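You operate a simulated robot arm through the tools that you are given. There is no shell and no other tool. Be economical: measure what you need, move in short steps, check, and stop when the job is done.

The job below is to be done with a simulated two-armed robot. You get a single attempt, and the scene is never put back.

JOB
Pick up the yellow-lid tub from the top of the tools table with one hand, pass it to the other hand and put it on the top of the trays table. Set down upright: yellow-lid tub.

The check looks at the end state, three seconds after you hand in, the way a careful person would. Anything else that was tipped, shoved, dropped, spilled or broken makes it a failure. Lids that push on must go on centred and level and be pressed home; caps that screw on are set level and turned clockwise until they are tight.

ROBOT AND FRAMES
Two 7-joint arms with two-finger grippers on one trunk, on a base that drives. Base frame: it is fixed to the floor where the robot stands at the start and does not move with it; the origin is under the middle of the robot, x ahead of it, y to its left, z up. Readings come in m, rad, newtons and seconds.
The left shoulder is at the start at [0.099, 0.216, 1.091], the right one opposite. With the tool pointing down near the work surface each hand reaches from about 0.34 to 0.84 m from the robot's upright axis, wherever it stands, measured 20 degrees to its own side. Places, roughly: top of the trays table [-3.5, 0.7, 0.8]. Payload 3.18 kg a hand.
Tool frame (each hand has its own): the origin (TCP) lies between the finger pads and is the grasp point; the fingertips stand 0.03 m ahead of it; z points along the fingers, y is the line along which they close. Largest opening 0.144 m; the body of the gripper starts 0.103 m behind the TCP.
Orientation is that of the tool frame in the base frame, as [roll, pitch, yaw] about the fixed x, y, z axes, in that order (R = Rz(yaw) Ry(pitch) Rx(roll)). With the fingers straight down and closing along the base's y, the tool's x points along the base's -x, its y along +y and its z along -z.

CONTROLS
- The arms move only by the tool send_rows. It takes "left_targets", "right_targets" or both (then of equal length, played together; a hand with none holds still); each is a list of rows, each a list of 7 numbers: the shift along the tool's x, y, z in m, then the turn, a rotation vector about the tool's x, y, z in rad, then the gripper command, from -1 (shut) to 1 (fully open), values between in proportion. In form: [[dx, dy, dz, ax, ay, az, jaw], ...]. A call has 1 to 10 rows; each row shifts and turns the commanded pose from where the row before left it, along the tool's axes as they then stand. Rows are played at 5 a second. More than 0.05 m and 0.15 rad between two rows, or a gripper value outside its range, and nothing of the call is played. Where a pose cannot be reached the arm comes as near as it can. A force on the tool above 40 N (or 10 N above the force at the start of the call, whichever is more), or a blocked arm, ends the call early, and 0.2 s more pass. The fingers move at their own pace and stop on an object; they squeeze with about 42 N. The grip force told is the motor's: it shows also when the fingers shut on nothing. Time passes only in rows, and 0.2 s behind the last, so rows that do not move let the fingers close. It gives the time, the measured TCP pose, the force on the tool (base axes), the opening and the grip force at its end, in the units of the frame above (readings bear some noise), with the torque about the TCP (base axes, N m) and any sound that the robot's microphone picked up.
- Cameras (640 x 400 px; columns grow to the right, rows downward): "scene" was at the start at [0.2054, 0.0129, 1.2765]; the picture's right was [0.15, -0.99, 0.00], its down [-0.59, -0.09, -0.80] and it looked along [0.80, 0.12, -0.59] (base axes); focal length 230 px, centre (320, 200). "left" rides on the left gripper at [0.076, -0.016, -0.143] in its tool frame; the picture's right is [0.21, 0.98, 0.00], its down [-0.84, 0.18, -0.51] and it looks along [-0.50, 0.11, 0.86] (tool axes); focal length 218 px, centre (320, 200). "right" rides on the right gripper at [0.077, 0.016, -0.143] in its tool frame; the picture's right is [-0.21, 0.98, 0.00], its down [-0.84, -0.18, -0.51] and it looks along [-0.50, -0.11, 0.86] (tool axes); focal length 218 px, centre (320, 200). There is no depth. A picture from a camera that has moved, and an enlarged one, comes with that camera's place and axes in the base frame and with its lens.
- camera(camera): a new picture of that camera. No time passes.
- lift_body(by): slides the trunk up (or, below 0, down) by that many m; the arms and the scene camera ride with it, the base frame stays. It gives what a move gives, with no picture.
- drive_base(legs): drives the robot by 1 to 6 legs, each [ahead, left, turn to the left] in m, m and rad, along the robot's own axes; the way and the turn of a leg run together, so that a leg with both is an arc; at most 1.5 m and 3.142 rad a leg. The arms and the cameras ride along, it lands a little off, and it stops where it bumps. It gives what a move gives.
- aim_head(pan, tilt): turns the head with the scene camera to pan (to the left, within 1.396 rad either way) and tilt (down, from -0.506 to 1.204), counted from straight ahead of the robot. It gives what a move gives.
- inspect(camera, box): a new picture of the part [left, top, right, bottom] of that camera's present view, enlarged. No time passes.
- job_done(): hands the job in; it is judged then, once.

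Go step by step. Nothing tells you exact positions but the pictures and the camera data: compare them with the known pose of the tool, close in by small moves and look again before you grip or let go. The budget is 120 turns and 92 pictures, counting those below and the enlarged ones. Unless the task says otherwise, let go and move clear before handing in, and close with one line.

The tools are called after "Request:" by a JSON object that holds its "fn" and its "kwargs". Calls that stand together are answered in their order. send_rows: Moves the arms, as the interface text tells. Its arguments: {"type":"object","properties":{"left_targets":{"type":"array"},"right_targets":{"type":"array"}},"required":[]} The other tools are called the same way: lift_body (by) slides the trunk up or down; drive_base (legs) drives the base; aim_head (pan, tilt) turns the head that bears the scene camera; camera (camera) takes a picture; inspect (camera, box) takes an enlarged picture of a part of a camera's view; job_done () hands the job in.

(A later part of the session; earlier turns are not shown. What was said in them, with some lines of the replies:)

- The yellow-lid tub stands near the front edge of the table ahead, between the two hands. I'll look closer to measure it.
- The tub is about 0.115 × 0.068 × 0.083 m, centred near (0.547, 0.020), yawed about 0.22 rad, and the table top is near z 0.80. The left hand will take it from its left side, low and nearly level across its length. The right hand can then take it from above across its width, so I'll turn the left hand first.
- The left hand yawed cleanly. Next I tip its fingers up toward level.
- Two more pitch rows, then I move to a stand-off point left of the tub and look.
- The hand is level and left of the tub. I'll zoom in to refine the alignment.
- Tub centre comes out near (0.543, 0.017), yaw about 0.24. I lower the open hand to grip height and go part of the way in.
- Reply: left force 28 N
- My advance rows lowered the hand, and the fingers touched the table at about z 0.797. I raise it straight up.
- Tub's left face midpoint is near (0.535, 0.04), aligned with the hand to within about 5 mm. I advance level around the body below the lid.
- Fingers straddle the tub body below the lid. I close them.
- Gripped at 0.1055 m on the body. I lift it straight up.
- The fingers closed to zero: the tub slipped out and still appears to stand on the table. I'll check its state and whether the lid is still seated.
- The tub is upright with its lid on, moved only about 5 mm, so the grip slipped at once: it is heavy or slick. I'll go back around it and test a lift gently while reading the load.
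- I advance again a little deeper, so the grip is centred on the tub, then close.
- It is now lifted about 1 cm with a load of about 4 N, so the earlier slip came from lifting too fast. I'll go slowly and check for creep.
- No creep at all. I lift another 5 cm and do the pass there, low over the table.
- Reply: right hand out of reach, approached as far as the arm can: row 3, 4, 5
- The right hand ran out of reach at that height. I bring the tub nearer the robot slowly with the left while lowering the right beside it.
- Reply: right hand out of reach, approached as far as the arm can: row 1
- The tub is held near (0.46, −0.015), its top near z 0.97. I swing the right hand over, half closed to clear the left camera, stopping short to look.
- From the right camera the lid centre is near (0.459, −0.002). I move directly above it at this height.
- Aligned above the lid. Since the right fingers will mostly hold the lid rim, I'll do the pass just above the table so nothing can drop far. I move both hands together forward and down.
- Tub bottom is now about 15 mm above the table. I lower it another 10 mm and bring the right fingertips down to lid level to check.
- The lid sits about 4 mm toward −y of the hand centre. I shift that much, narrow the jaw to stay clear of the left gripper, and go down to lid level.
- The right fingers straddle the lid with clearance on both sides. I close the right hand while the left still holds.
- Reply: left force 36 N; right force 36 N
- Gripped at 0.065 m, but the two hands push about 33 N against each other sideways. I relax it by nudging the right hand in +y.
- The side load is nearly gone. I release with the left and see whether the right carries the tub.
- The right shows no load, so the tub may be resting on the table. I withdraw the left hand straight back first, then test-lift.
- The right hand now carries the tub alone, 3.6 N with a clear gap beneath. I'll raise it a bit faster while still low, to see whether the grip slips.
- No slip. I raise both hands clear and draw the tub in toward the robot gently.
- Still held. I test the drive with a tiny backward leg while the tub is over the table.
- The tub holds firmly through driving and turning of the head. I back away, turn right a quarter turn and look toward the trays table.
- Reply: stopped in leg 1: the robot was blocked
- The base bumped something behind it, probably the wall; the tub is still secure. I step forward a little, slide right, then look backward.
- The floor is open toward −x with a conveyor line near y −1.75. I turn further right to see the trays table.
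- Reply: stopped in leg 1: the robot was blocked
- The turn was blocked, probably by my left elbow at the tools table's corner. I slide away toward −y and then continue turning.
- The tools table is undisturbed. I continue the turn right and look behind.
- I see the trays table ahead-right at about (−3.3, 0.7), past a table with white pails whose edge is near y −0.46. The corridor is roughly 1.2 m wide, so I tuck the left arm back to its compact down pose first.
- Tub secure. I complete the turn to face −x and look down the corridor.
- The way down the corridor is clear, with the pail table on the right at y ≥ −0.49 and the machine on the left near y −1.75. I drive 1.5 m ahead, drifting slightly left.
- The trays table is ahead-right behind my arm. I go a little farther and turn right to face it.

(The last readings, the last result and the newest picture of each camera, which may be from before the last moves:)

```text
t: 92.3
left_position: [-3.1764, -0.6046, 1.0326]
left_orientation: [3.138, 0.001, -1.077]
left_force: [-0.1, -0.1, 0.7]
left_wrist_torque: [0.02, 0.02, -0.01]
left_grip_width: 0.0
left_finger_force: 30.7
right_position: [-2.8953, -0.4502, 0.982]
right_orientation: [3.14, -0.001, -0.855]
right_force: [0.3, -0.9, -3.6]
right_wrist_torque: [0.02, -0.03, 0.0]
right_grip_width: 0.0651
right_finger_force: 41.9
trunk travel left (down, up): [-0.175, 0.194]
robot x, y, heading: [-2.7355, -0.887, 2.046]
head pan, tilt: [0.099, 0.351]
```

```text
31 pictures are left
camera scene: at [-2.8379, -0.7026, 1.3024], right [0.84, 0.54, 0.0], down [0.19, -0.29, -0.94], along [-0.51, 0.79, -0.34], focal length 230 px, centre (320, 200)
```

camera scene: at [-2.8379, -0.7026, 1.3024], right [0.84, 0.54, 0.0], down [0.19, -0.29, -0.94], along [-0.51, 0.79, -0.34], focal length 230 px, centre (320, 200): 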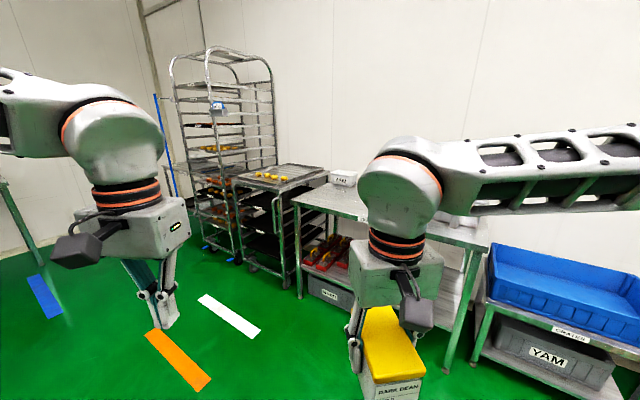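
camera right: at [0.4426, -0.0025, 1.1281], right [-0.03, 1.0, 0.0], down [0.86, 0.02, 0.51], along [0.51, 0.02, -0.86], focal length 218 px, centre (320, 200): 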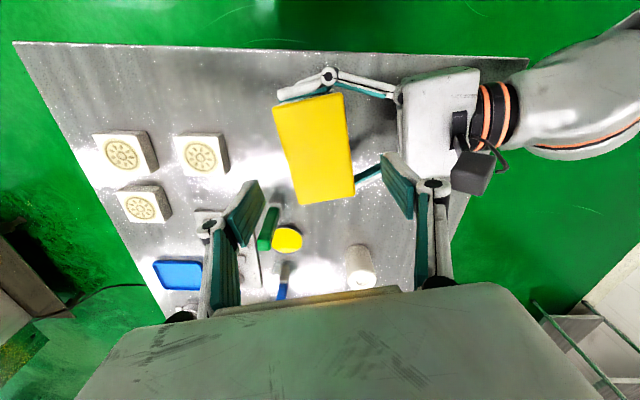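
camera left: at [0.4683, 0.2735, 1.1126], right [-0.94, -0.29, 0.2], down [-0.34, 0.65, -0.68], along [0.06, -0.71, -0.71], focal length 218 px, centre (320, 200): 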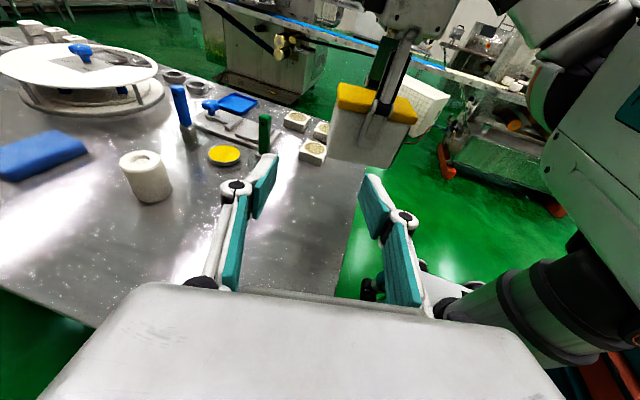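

The trays table's front edge runs along y ≈ 0.37, from x −3.7 to −2.7, and its left part looks empty. I square up to it at a distance and look.

Request:
{"fn": "drive_base", "kwargs": {"legs": [[0, 0, -0.475], [0.45, 0.5, 0]]}}

Request:
{"fn": "aim_head", "kwargs": {"pan": 0.0, "tilt": 0.45}}

Request:
{"fn": "camera", "kwargs": {"camera": "scene"}}

Request:
{"fn": "camera", "kwargs": {"camera": "right"}}

```text
t: 98.6
left_position: [-3.4947, 0.0173, 1.0325]
left_orientation: [-3.141, 0.0, -1.568]
left_force: [-0.7, 1.5, 0.3]
left_wrist_torque: [0.0, 0.0, 0.02]
left_grip_width: 0.0002
left_finger_force: 30.3
right_position: [-3.1715, 0.0216, 0.9826]
right_orientation: [3.141, 0.0, -1.347]
right_force: [-0.3, -0.1, -3.8]
right_wrist_torque: [-0.01, 0.0, -0.02]
right_grip_width: 0.0652
right_finger_force: 42.0
trunk travel left (down, up): [-0.175, 0.194]
robot x, y, heading: [-3.2415, -0.4404, 1.553]
head pan, tilt: [0.099, 0.351]
```

```text
t: 99.2
left_position: [-3.4945, 0.0169, 1.0317]
left_orientation: [3.139, 0.0, -1.569]
left_force: [1.1, 0.1, 0.7]
left_wrist_torque: [-0.01, 0.03, -0.02]
left_grip_width: 0.0
left_finger_force: 30.1
right_position: [-3.1714, 0.0209, 0.9824]
right_orientation: [3.141, 0.001, -1.346]
right_force: [-0.4, -0.5, -4.0]
right_wrist_torque: [-0.02, 0.01, -0.02]
right_grip_width: 0.0651
right_finger_force: 42.0
trunk travel left (down, up): [-0.175, 0.194]
robot x, y, heading: [-3.2363, -0.4404, 1.547]
head pan, tilt: [0.0, 0.45]
```

```text
30 pictures are left
camera scene: at [-3.2324, -0.2298, 1.2932], right [1.0, -0.02, 0.0], down [-0.01, -0.43, -0.9], along [0.02, 0.9, -0.44], focal length 230 px, centre (320, 200)
```

scene: 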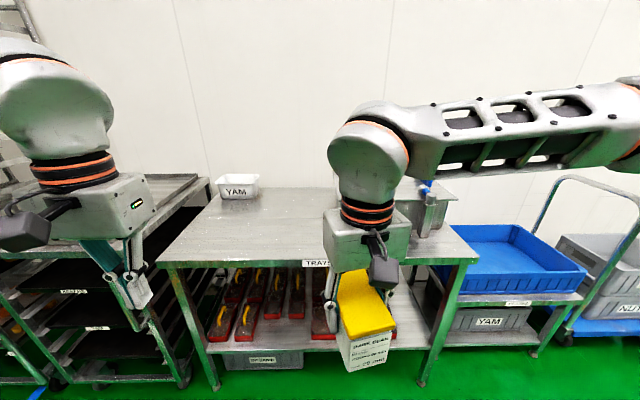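

```text
29 pictures are left
camera right: at [-3.1708, -0.0568, 1.1245], right [-1.0, -0.02, 0.0], down [-0.01, 0.86, 0.51], along [-0.01, 0.51, -0.86], focal length 218 px, centre (320, 200)
```

right: 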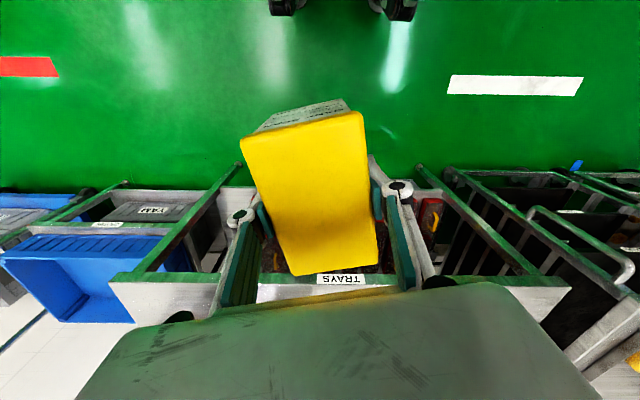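

The TRAYS table is in view; front edge y ≈ 0.34, and the middle-left of the top is clear. I move in so the tub ends over a clear spot near (−3.32, 0.50).

Request:
{"fn": "drive_base", "kwargs": {"legs": [[0.0, 0.15, 0], [0.34, 0, 0]]}}

Request:
{"fn": "camera", "kwargs": {"camera": "scene"}}

Request:
{"fn": "camera", "kwargs": {"camera": "right"}}

```text
t: 103.0
left_position: [-3.6362, 0.3537, 1.0328]
left_orientation: [3.141, 0.001, -1.574]
left_force: [0.3, 0.7, 0.4]
left_wrist_torque: [-0.03, -0.01, 0.03]
left_grip_width: 0.0
left_finger_force: 30.9
right_position: [-3.312, 0.3559, 0.9821]
right_orientation: [-3.14, -0.001, -1.348]
right_force: [-0.4, 0.3, -4.6]
right_wrist_torque: [-0.05, -0.01, -0.02]
right_grip_width: 0.0652
right_finger_force: 42.0
trunk travel left (down, up): [-0.175, 0.194]
robot x, y, heading: [-3.3754, -0.1038, 1.552]
head pan, tilt: [0.0, 0.45]
```

```text
28 pictures are left
camera scene: at [-3.3736, 0.1054, 1.2932], right [1.0, -0.02, 0.0], down [-0.01, -0.44, -0.9], along [0.02, 0.9, -0.44], focal length 230 px, centre (320, 200)
```

scene: 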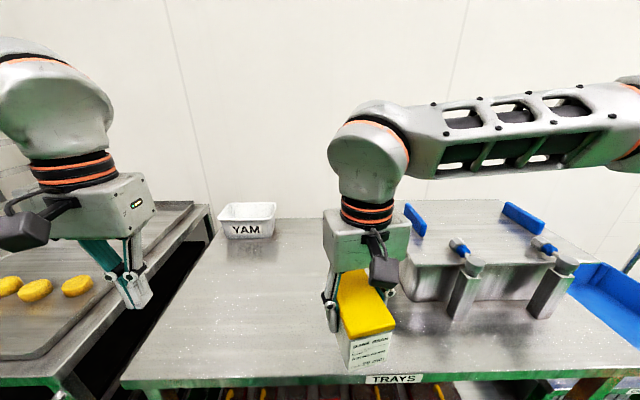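

```text
27 pictures are left
camera right: at [-3.3114, 0.2781, 1.1245], right [-1.0, -0.01, 0.0], down [-0.01, 0.86, 0.51], along [-0.01, 0.51, -0.86], focal length 218 px, centre (320, 200)
```

right: 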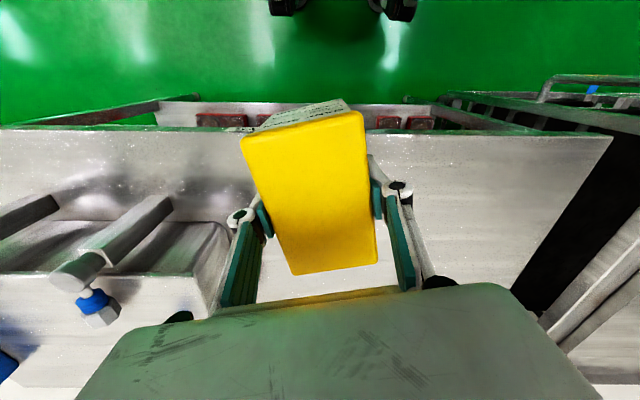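

A steel unit with handles stands on the right part of the table, so I move the tub further left and forward to about (−3.38, 0.50), lowering slightly.

Request:
{"fn": "send_rows", "kwargs": {"right_targets": [[-0.008, 0.002, 0.002, 0, 0, 0, -1], [-0.016, 0.004, 0.005, 0, 0, 0, -1], [-0.016, 0.004, 0.006, 0, 0, 0, -1], [-0.016, 0.004, 0.006, 0, 0, 0, -1], [-0.016, 0.004, 0.006, 0, 0, 0, -1], [-0.016, 0.004, 0.006, 0, 0, 0, -1], [-0.016, 0.004, 0.006, 0, 0, 0, -1], [-0.016, 0.004, 0.006, 0, 0, 0, -1], [-0.016, 0.004, 0.005, 0, 0, 0, -1], [-0.008, 0.002, 0.002, 0, 0, 0, -1]]}}

Request:
{"fn": "camera", "kwargs": {"camera": "scene"}}

Request:
{"fn": "camera", "kwargs": {"camera": "right"}}

```text
t: 105.2
left_position: [-3.6346, 0.3531, 1.0328]
left_orientation: [3.141, -0.001, -1.573]
left_force: [-0.6, 0.1, 0.2]
left_wrist_torque: [-0.04, 0.01, 0.01]
left_grip_width: 0.0
left_finger_force: 31.1
right_position: [-3.3796, 0.4875, 0.9313]
right_orientation: [-3.142, -0.001, -1.349]
right_force: [-1.3, 0.5, -3.8]
right_wrist_torque: [-0.03, -0.05, 0.01]
right_grip_width: 0.065
right_finger_force: 41.6
trunk travel left (down, up): [-0.175, 0.194]
robot x, y, heading: [-3.3807, -0.1035, 1.547]
head pan, tilt: [0.0, 0.45]
```

```text
26 pictures are left
camera scene: at [-3.3738, 0.1051, 1.2932], right [1.0, -0.02, 0.0], down [-0.01, -0.44, -0.9], along [0.02, 0.9, -0.44], focal length 230 px, centre (320, 200)
```

scene: 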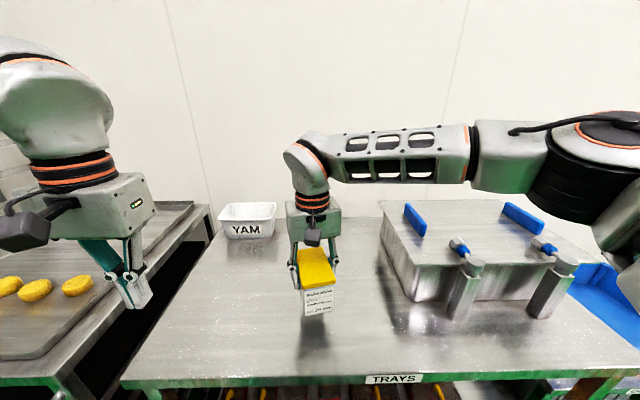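

```text
25 pictures are left
camera right: at [-3.3797, 0.4102, 1.0737], right [-1.0, -0.01, 0.0], down [-0.01, 0.86, 0.51], along [-0.01, 0.51, -0.86], focal length 218 px, centre (320, 200)
```

right: 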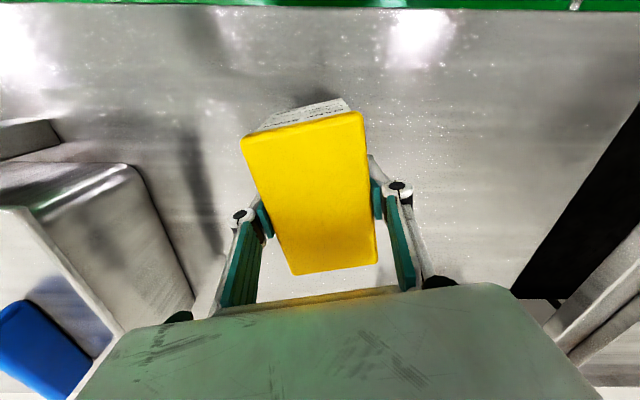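

The spot is clear all round, well inside the front edge. I lower in steps.

Request:
{"fn": "send_rows", "kwargs": {"right_targets": [[0, 0, 0.006, 0, 0, 0, -1], [0, 0, 0.01, 0, 0, 0, -1], [0, 0, 0.01, 0, 0, 0, -1], [0, 0, 0.008, 0, 0, 0, -1], [0, 0, 0.004, 0, 0, 0, -1], [0, 0, 0.002, 0, 0, 0, -1]]}}

Request:
{"fn": "inspect", "kwargs": {"camera": "scene", "box": [250, 210, 390, 350]}}

```text
t: 106.6
left_position: [-3.6366, 0.3527, 1.0335]
left_orientation: [3.14, 0.0, -1.571]
left_force: [0.0, -0.2, 0.2]
left_wrist_torque: [0.02, 0.01, 0.0]
left_grip_width: 0.0
left_finger_force: 30.4
right_position: [-3.3777, 0.4875, 0.8933]
right_orientation: [-3.14, 0.0, -1.35]
right_force: [-0.7, 0.5, -4.7]
right_wrist_torque: [0.04, -0.01, 0.0]
right_grip_width: 0.065
right_finger_force: 42.5
trunk travel left (down, up): [-0.175, 0.194]
robot x, y, heading: [-3.3777, -0.1059, 1.55]
head pan, tilt: [0.0, 0.45]
```

```text
2.86 times, centred on (320, 280) of scene
camera zoom: at [-3.3737, 0.1051, 1.2932], right [1.0, -0.02, 0.0], down [-0.01, -0.44, -0.9], along [0.02, 0.9, -0.44], focal length 658 px, centre (320, -29)
```

zoom: 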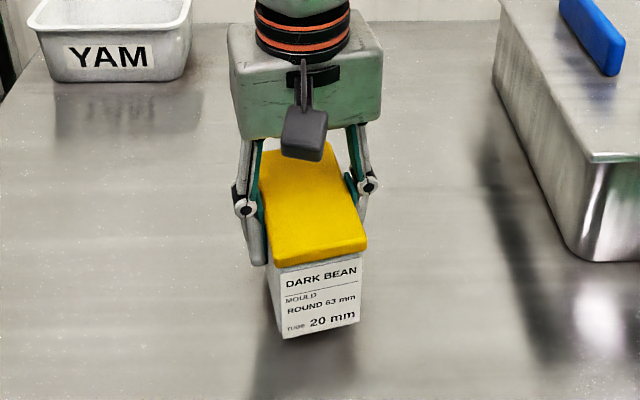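

Still hanging. I continue with 3 mm steps.

Request:
{"fn": "send_rows", "kwargs": {"right_targets": [[0, 0, 0.003, 0, 0, 0, -1], [0, 0, 0.003, 0, 0, 0, -1], [0, 0, 0.003, 0, 0, 0, -1], [0, 0, 0.002, 0, 0, 0, -1]]}}

Request:
{"fn": "send_rows", "kwargs": {"right_targets": [[0, 0, 0.002, 0, 0, 0, -1], [0, 0, 0.002, 0, 0, 0, -1]]}}

```text
t: 107.6
left_position: [-3.6351, 0.3528, 1.0322]
left_orientation: [3.14, 0.0, -1.571]
left_force: [-0.6, 0.4, 0.0]
left_wrist_torque: [-0.03, 0.01, 0.01]
left_grip_width: 0.0001
left_finger_force: 30.3
right_position: [-3.3792, 0.4872, 0.8815]
right_orientation: [-3.141, 0.001, -1.35]
right_force: [-0.1, 0.2, -4.4]
right_wrist_torque: [0.02, 0.03, 0.0]
right_grip_width: 0.0651
right_finger_force: 41.8
trunk travel left (down, up): [-0.175, 0.194]
robot x, y, heading: [-3.3808, -0.1052, 1.547]
head pan, tilt: [0.0, 0.45]
```

```text
t: 108.2
left_position: [-3.6347, 0.3554, 1.0341]
left_orientation: [3.141, -0.001, -1.572]
left_force: [0.6, 0.6, 0.4]
left_wrist_torque: [-0.01, 0.0, 0.0]
left_grip_width: 0.0
left_finger_force: 30.2
right_position: [-3.377, 0.4875, 0.878]
right_orientation: [3.141, 0.0, -1.349]
right_force: [0.1, -0.1, -3.3]
right_wrist_torque: [0.0, 0.01, 0.04]
right_grip_width: 0.065
right_finger_force: 42.2
trunk travel left (down, up): [-0.175, 0.194]
robot x, y, heading: [-3.3811, -0.1054, 1.55]
head pan, tilt: [0.0, 0.45]
```

Request:
{"fn": "send_rows", "kwargs": {"right_targets": [[0, 0, 0.002, 0, 0, 0, -1], [0, 0, 0, 0, 0, 0, -1]]}}

Request:
{"fn": "send_rows", "kwargs": {"right_targets": [[0, 0, 0.002, 0, 0, 0, -1], [0, 0, 0, 0, 0, 0, -1]]}}

Request:
{"fn": "inspect", "kwargs": {"camera": "scene", "box": [250, 210, 390, 350]}}

```text
t: 108.8
left_position: [-3.6341, 0.354, 1.0324]
left_orientation: [3.14, 0.001, -1.572]
left_force: [0.1, -0.8, -0.3]
left_wrist_torque: [0.02, -0.01, 0.02]
left_grip_width: 0.0001
left_finger_force: 30.4
right_position: [-3.3791, 0.4869, 0.8754]
right_orientation: [3.141, -0.001, -1.349]
right_force: [0.3, -0.5, -4.1]
right_wrist_torque: [-0.01, 0.04, 0.02]
right_grip_width: 0.0651
right_finger_force: 42.4
trunk travel left (down, up): [-0.175, 0.194]
robot x, y, heading: [-3.3765, -0.1056, 1.546]
head pan, tilt: [0.0, 0.45]
```

```text
t: 109.4
left_position: [-3.6355, 0.3538, 1.0329]
left_orientation: [3.14, -0.001, -1.57]
left_force: [0.0, 0.0, 0.2]
left_wrist_torque: [0.0, -0.01, -0.03]
left_grip_width: 0.0
left_finger_force: 30.5
right_position: [-3.3785, 0.4887, 0.874]
right_orientation: [3.141, 0.001, -1.348]
right_force: [-0.2, 0.3, -4.1]
right_wrist_torque: [0.0, 0.01, -0.02]
right_grip_width: 0.065
right_finger_force: 41.9
trunk travel left (down, up): [-0.175, 0.194]
robot x, y, heading: [-3.3752, -0.1027, 1.548]
head pan, tilt: [0.0, 0.45]
```

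```text
2.86 times, centred on (320, 280) of scene
camera zoom: at [-3.3737, 0.105, 1.2932], right [1.0, -0.02, 0.0], down [-0.01, -0.44, -0.9], along [0.02, 0.9, -0.44], focal length 658 px, centre (320, -29)
```

zoom: 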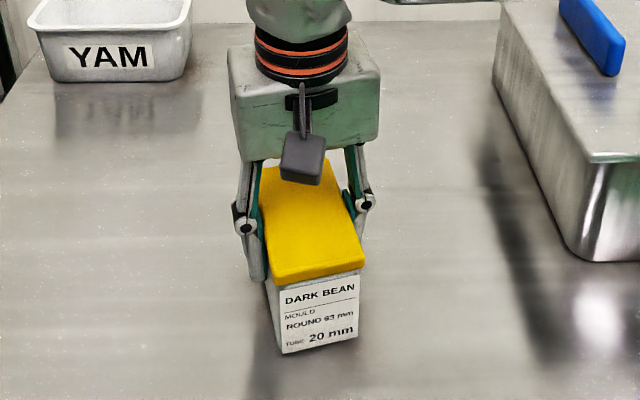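

Still hanging with a small gap, so this top is slightly lower. I continue.

Request:
{"fn": "send_rows", "kwargs": {"right_targets": [[0, 0, 0.002, 0, 0, 0, -1], [0, 0, 0.002, 0, 0, 0, -1], [0, 0, 0, 0, 0, 0, -1]]}}

Request:
{"fn": "send_rows", "kwargs": {"right_targets": [[0, 0, 0.002, 0, 0, 0, -1], [0, 0, 0, 0, 0, 0, -1]]}}

```text
t: 110.2
left_position: [-3.635, 0.3533, 1.033]
left_orientation: [3.141, 0.0, -1.573]
left_force: [-0.6, 0.2, 0.5]
left_wrist_torque: [0.03, 0.0, 0.0]
left_grip_width: 0.0
left_finger_force: 30.5
right_position: [-3.3786, 0.4889, 0.8699]
right_orientation: [-3.14, 0.0, -1.348]
right_force: [-0.7, -0.8, -4.5]
right_wrist_torque: [0.0, 0.01, -0.01]
right_grip_width: 0.0653
right_finger_force: 42.0
trunk travel left (down, up): [-0.175, 0.194]
robot x, y, heading: [-3.379, -0.1041, 1.548]
head pan, tilt: [0.0, 0.45]
```

```text
t: 110.8
left_position: [-3.6343, 0.3533, 1.0329]
left_orientation: [3.14, -0.001, -1.571]
left_force: [0.1, 0.1, 0.2]
left_wrist_torque: [-0.02, 0.02, 0.03]
left_grip_width: 0.0001
left_finger_force: 30.5
right_position: [-3.3776, 0.4892, 0.8663]
right_orientation: [-3.14, 0.001, -1.349]
right_force: [-0.3, 0.5, -4.6]
right_wrist_torque: [0.0, 0.04, -0.03]
right_grip_width: 0.0651
right_finger_force: 42.8
trunk travel left (down, up): [-0.175, 0.194]
robot x, y, heading: [-3.3786, -0.1039, 1.547]
head pan, tilt: [0.0, 0.45]
```

Request:
{"fn": "send_rows", "kwargs": {"right_targets": [[0, 0, 0.002, 0, 0, 0, -1], [0, 0, 0, 0, 0, 0, -1], [0, 0, 0.002, 0, 0, 0, -1], [0, 0, 0, 0, 0, 0, -1]]}}

Request:
{"fn": "inspect", "kwargs": {"camera": "scene", "box": [280, 250, 360, 330]}}

```text
t: 111.8
left_position: [-3.634, 0.3523, 1.0357]
left_orientation: [3.14, 0.005, -1.572]
left_force: [-0.1, -0.4, 0.2]
left_wrist_torque: [-0.02, 0.02, -0.02]
left_grip_width: 0.0
left_finger_force: 30.7
right_position: [-3.3789, 0.4881, 0.8669]
right_orientation: [3.14, 0.006, -1.349]
right_force: [3.4, 5.4, 22.6]
right_wrist_torque: [-0.95, -0.25, 0.11]
right_grip_width: 0.0655
right_finger_force: 42.2
trunk travel left (down, up): [-0.175, 0.194]
robot x, y, heading: [-3.3769, -0.1074, 1.553]
head pan, tilt: [0.0, 0.45]
```

```text
5.00 times, centred on (320, 290) of scene
camera zoom: at [-3.3734, 0.1035, 1.2939], right [1.0, -0.02, 0.0], down [-0.01, -0.43, -0.9], along [0.02, 0.9, -0.43], focal length 1152 px, centre (320, -250)
```

zoom: 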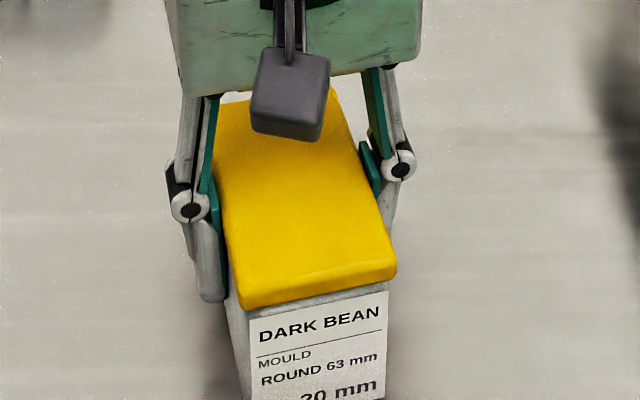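

Contact: 22.6 N upward at z 0.867, so the tub is standing. I ease the press slightly, then open.

Request:
{"fn": "send_rows", "kwargs": {"right_targets": [[0, 0, -0.002, 0, 0, 0, -1], [0, 0, 0, 0, 0, 0, -1]]}}

Request:
{"fn": "send_rows", "kwargs": {"right_targets": [[0, 0, 0, 0, 0, 0, 0.0], [0, 0, 0, 0, 0, 0, 0.5], [0, 0, 0, 0, 0, 0, 0.5], [0, 0, 0, 0, 0, 0, 0.5]]}}

Request:
{"fn": "camera", "kwargs": {"camera": "right"}}

```text
t: 112.4
left_position: [-3.6341, 0.3521, 1.0331]
left_orientation: [3.141, 0.001, -1.572]
left_force: [0.4, -0.7, -0.3]
left_wrist_torque: [-0.01, -0.01, 0.03]
left_grip_width: 0.0
left_finger_force: 31.1
right_position: [-3.3795, 0.4887, 0.8672]
right_orientation: [-3.141, 0.003, -1.349]
right_force: [0.0, 8.5, 19.7]
right_wrist_torque: [0.41, 0.13, -0.1]
right_grip_width: 0.0651
right_finger_force: 41.9
trunk travel left (down, up): [-0.175, 0.194]
robot x, y, heading: [-3.3782, -0.1044, 1.549]
head pan, tilt: [0.0, 0.45]
```

```text
t: 113.4
left_position: [-3.6345, 0.3524, 1.0326]
left_orientation: [3.139, 0.0, -1.573]
left_force: [0.2, 0.2, -0.1]
left_wrist_torque: [0.01, -0.02, -0.01]
left_grip_width: 0.0001
left_finger_force: 30.5
right_position: [-3.3788, 0.4869, 0.8665]
right_orientation: [-3.142, 0.0, -1.35]
right_force: [-0.2, -0.9, 0.3]
right_wrist_torque: [-0.01, 0.02, -0.02]
right_grip_width: 0.108
right_finger_force: 0.1
trunk travel left (down, up): [-0.175, 0.194]
robot x, y, heading: [-3.3769, -0.1031, 1.549]
head pan, tilt: [0.0, 0.45]
```

```text
21 pictures are left
camera right: at [-3.3784, 0.4106, 1.0081], right [-1.0, -0.01, 0.0], down [-0.01, 0.86, 0.51], along [-0.01, 0.51, -0.86], focal length 218 px, centre (320, 200)
```

right: 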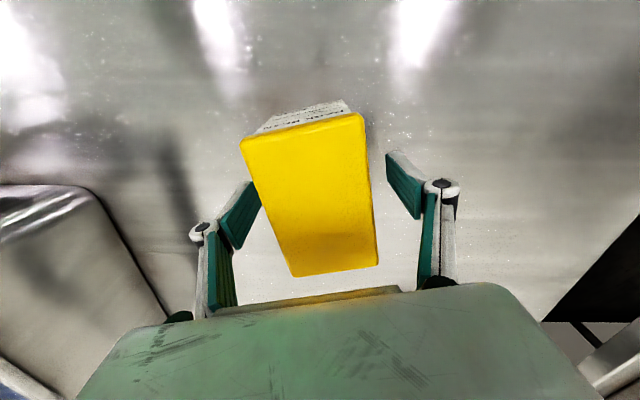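

Released, with the fingers clear on both sides. I rise straight up and back the hand off.

Request:
{"fn": "send_rows", "kwargs": {"right_targets": [[0, 0, -0.015, 0, 0, 0, 0.5], [0, 0, -0.02, 0, 0, 0, 0.5], [0, 0, -0.02, 0, 0, 0, 0.5], [0, 0, -0.025, 0, 0, 0, 0.5], [0, 0, -0.025, 0, 0, 0, 0.5], [0.03, 0, -0.02, 0, 0, 0, 0.5], [0.04, 0, -0.01, 0, 0, 0, 0.5], [0.04, 0, 0, 0, 0, 0, 0.5], [0.04, 0, 0, 0, 0, 0, 0.5]]}}

Request:
{"fn": "drive_base", "kwargs": {"legs": [[-0.3, 0, 0]]}}

Request:
{"fn": "camera", "kwargs": {"camera": "scene"}}

Request:
{"fn": "inspect", "kwargs": {"camera": "scene", "box": [240, 180, 400, 280]}}

```text
t: 115.4
left_position: [-3.6349, 0.3527, 1.0336]
left_orientation: [3.14, 0.004, -1.572]
left_force: [-0.3, 0.6, -0.8]
left_wrist_torque: [0.03, 0.05, -0.04]
left_grip_width: 0.0002
left_finger_force: 30.8
right_position: [-3.3442, 0.3429, 0.9994]
right_orientation: [-3.141, 0.001, -1.348]
right_force: [0.5, 0.5, 0.8]
right_wrist_torque: [0.0, -0.01, 0.0]
right_grip_width: 0.1081
right_finger_force: 0.1
trunk travel left (down, up): [-0.175, 0.194]
robot x, y, heading: [-3.3794, -0.1024, 1.547]
head pan, tilt: [0.0, 0.45]
```

```text
t: 117.4
left_position: [-3.6429, 0.052, 1.0324]
left_orientation: [-3.142, 0.0, -1.568]
left_force: [0.1, -1.0, -0.3]
left_wrist_torque: [0.06, -0.01, -0.02]
left_grip_width: 0.0002
left_finger_force: 31.1
right_position: [-3.3542, 0.0432, 0.999]
right_orientation: [-3.14, 0.0, -1.342]
right_force: [0.2, -0.6, 0.4]
right_wrist_torque: [0.04, -0.01, 0.0]
right_grip_width: 0.1076
right_finger_force: 0.0
trunk travel left (down, up): [-0.175, 0.194]
robot x, y, heading: [-3.3876, -0.4076, 1.552]
head pan, tilt: [0.0, 0.45]
```

```text
20 pictures are left
camera scene: at [-3.3806, -0.1951, 1.2933], right [1.0, -0.02, 0.0], down [-0.01, -0.43, -0.9], along [0.01, 0.9, -0.43], focal length 230 px, centre (320, 200)
```

scene: 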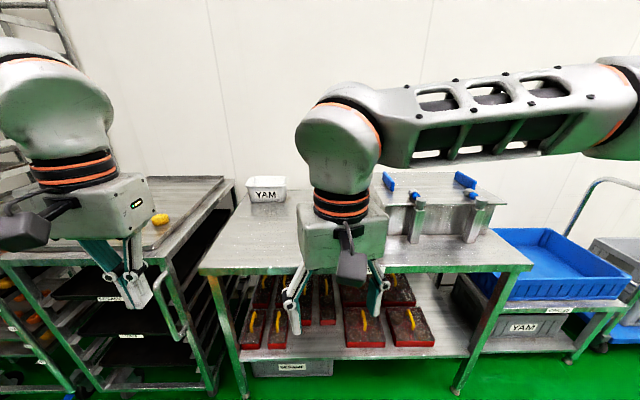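

```text
4.00 times, centred on (320, 230) of scene
camera zoom: at [-3.3806, -0.1951, 1.2933], right [1.0, -0.02, 0.0], down [-0.01, -0.43, -0.9], along [0.01, 0.9, -0.43], focal length 922 px, centre (320, 80)
```

zoom: 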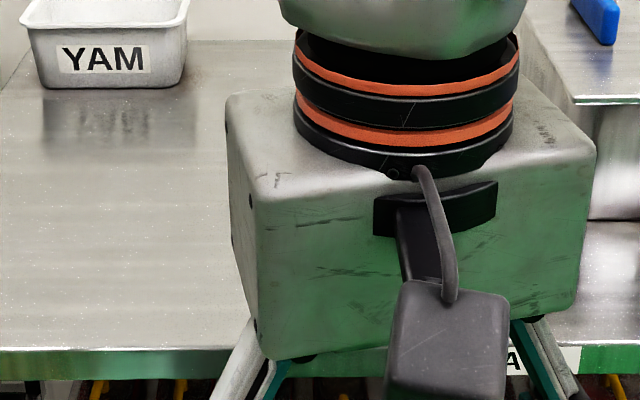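

The tub is hidden behind my right hand. I move the hand aside to confirm.

Request:
{"fn": "send_rows", "kwargs": {"right_targets": [[0, -0.045, 0, 0, 0, 0, 0.5], [0, -0.045, 0, 0, 0, 0, 0.5], [0, -0.045, 0, 0, 0, 0, 0.5], [0, -0.045, 0, 0, 0, 0, 0.5], [0, -0.045, 0, 0, 0, 0, 0.5]]}}

Request:
{"fn": "camera", "kwargs": {"camera": "scene"}}

Request:
{"fn": "inspect", "kwargs": {"camera": "scene", "box": [240, 180, 400, 280]}}

```text
t: 118.6
left_position: [-3.6422, 0.0524, 1.0334]
left_orientation: [3.14, -0.001, -1.568]
left_force: [1.1, -0.2, -1.1]
left_wrist_torque: [0.02, 0.03, 0.0]
left_grip_width: 0.0
left_finger_force: 30.6
right_position: [-3.1344, 0.0953, 1.0]
right_orientation: [-3.142, 0.0, -1.343]
right_force: [0.6, 0.3, 0.4]
right_wrist_torque: [0.0, 0.05, -0.01]
right_grip_width: 0.108
right_finger_force: 0.0
trunk travel left (down, up): [-0.175, 0.194]
robot x, y, heading: [-3.3852, -0.4025, 1.558]
head pan, tilt: [0.0, 0.45]
```

```text
18 pictures are left
camera scene: at [-3.3795, -0.1948, 1.2933], right [1.0, -0.02, 0.0], down [-0.01, -0.44, -0.9], along [0.01, 0.9, -0.44], focal length 230 px, centre (320, 200)
```

scene: 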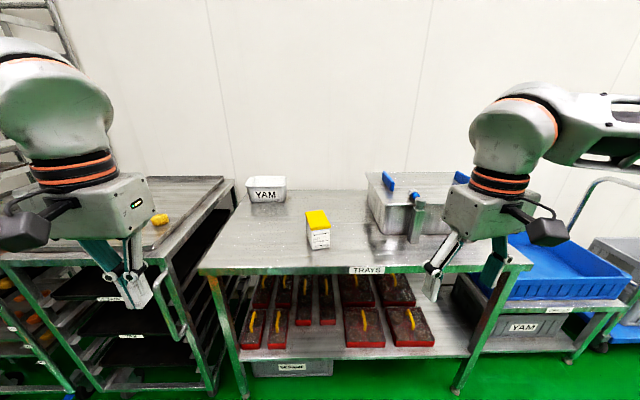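

```text
4.00 times, centred on (320, 230) of scene
camera zoom: at [-3.3795, -0.1948, 1.2933], right [1.0, -0.02, 0.0], down [-0.01, -0.44, -0.9], along [0.01, 0.9, -0.44], focal length 922 px, centre (320, 80)
```

zoom: 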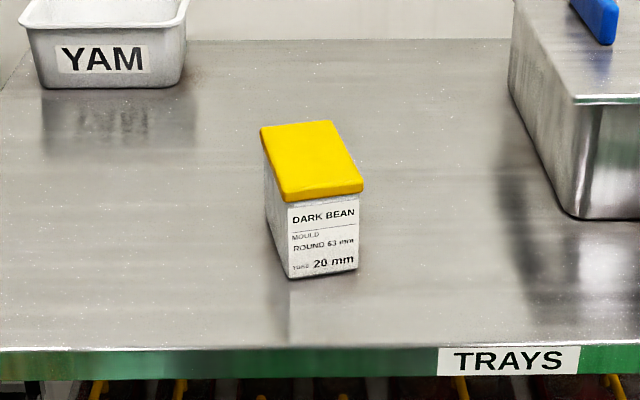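

The tub stands upright on the trays table with its lid on, nothing near it was touched, and both hands are clear.

Request:
{"fn": "job_done", "kwargs": {}}

```text
The job is handed in.
```

The yellow-lid tub was picked up with the left hand, passed to the right, and now stands upright on the trays table with its lid on. The base bumped twice on the way, probably against the pail table and the tools table, and everything I could see on both still looked upright.
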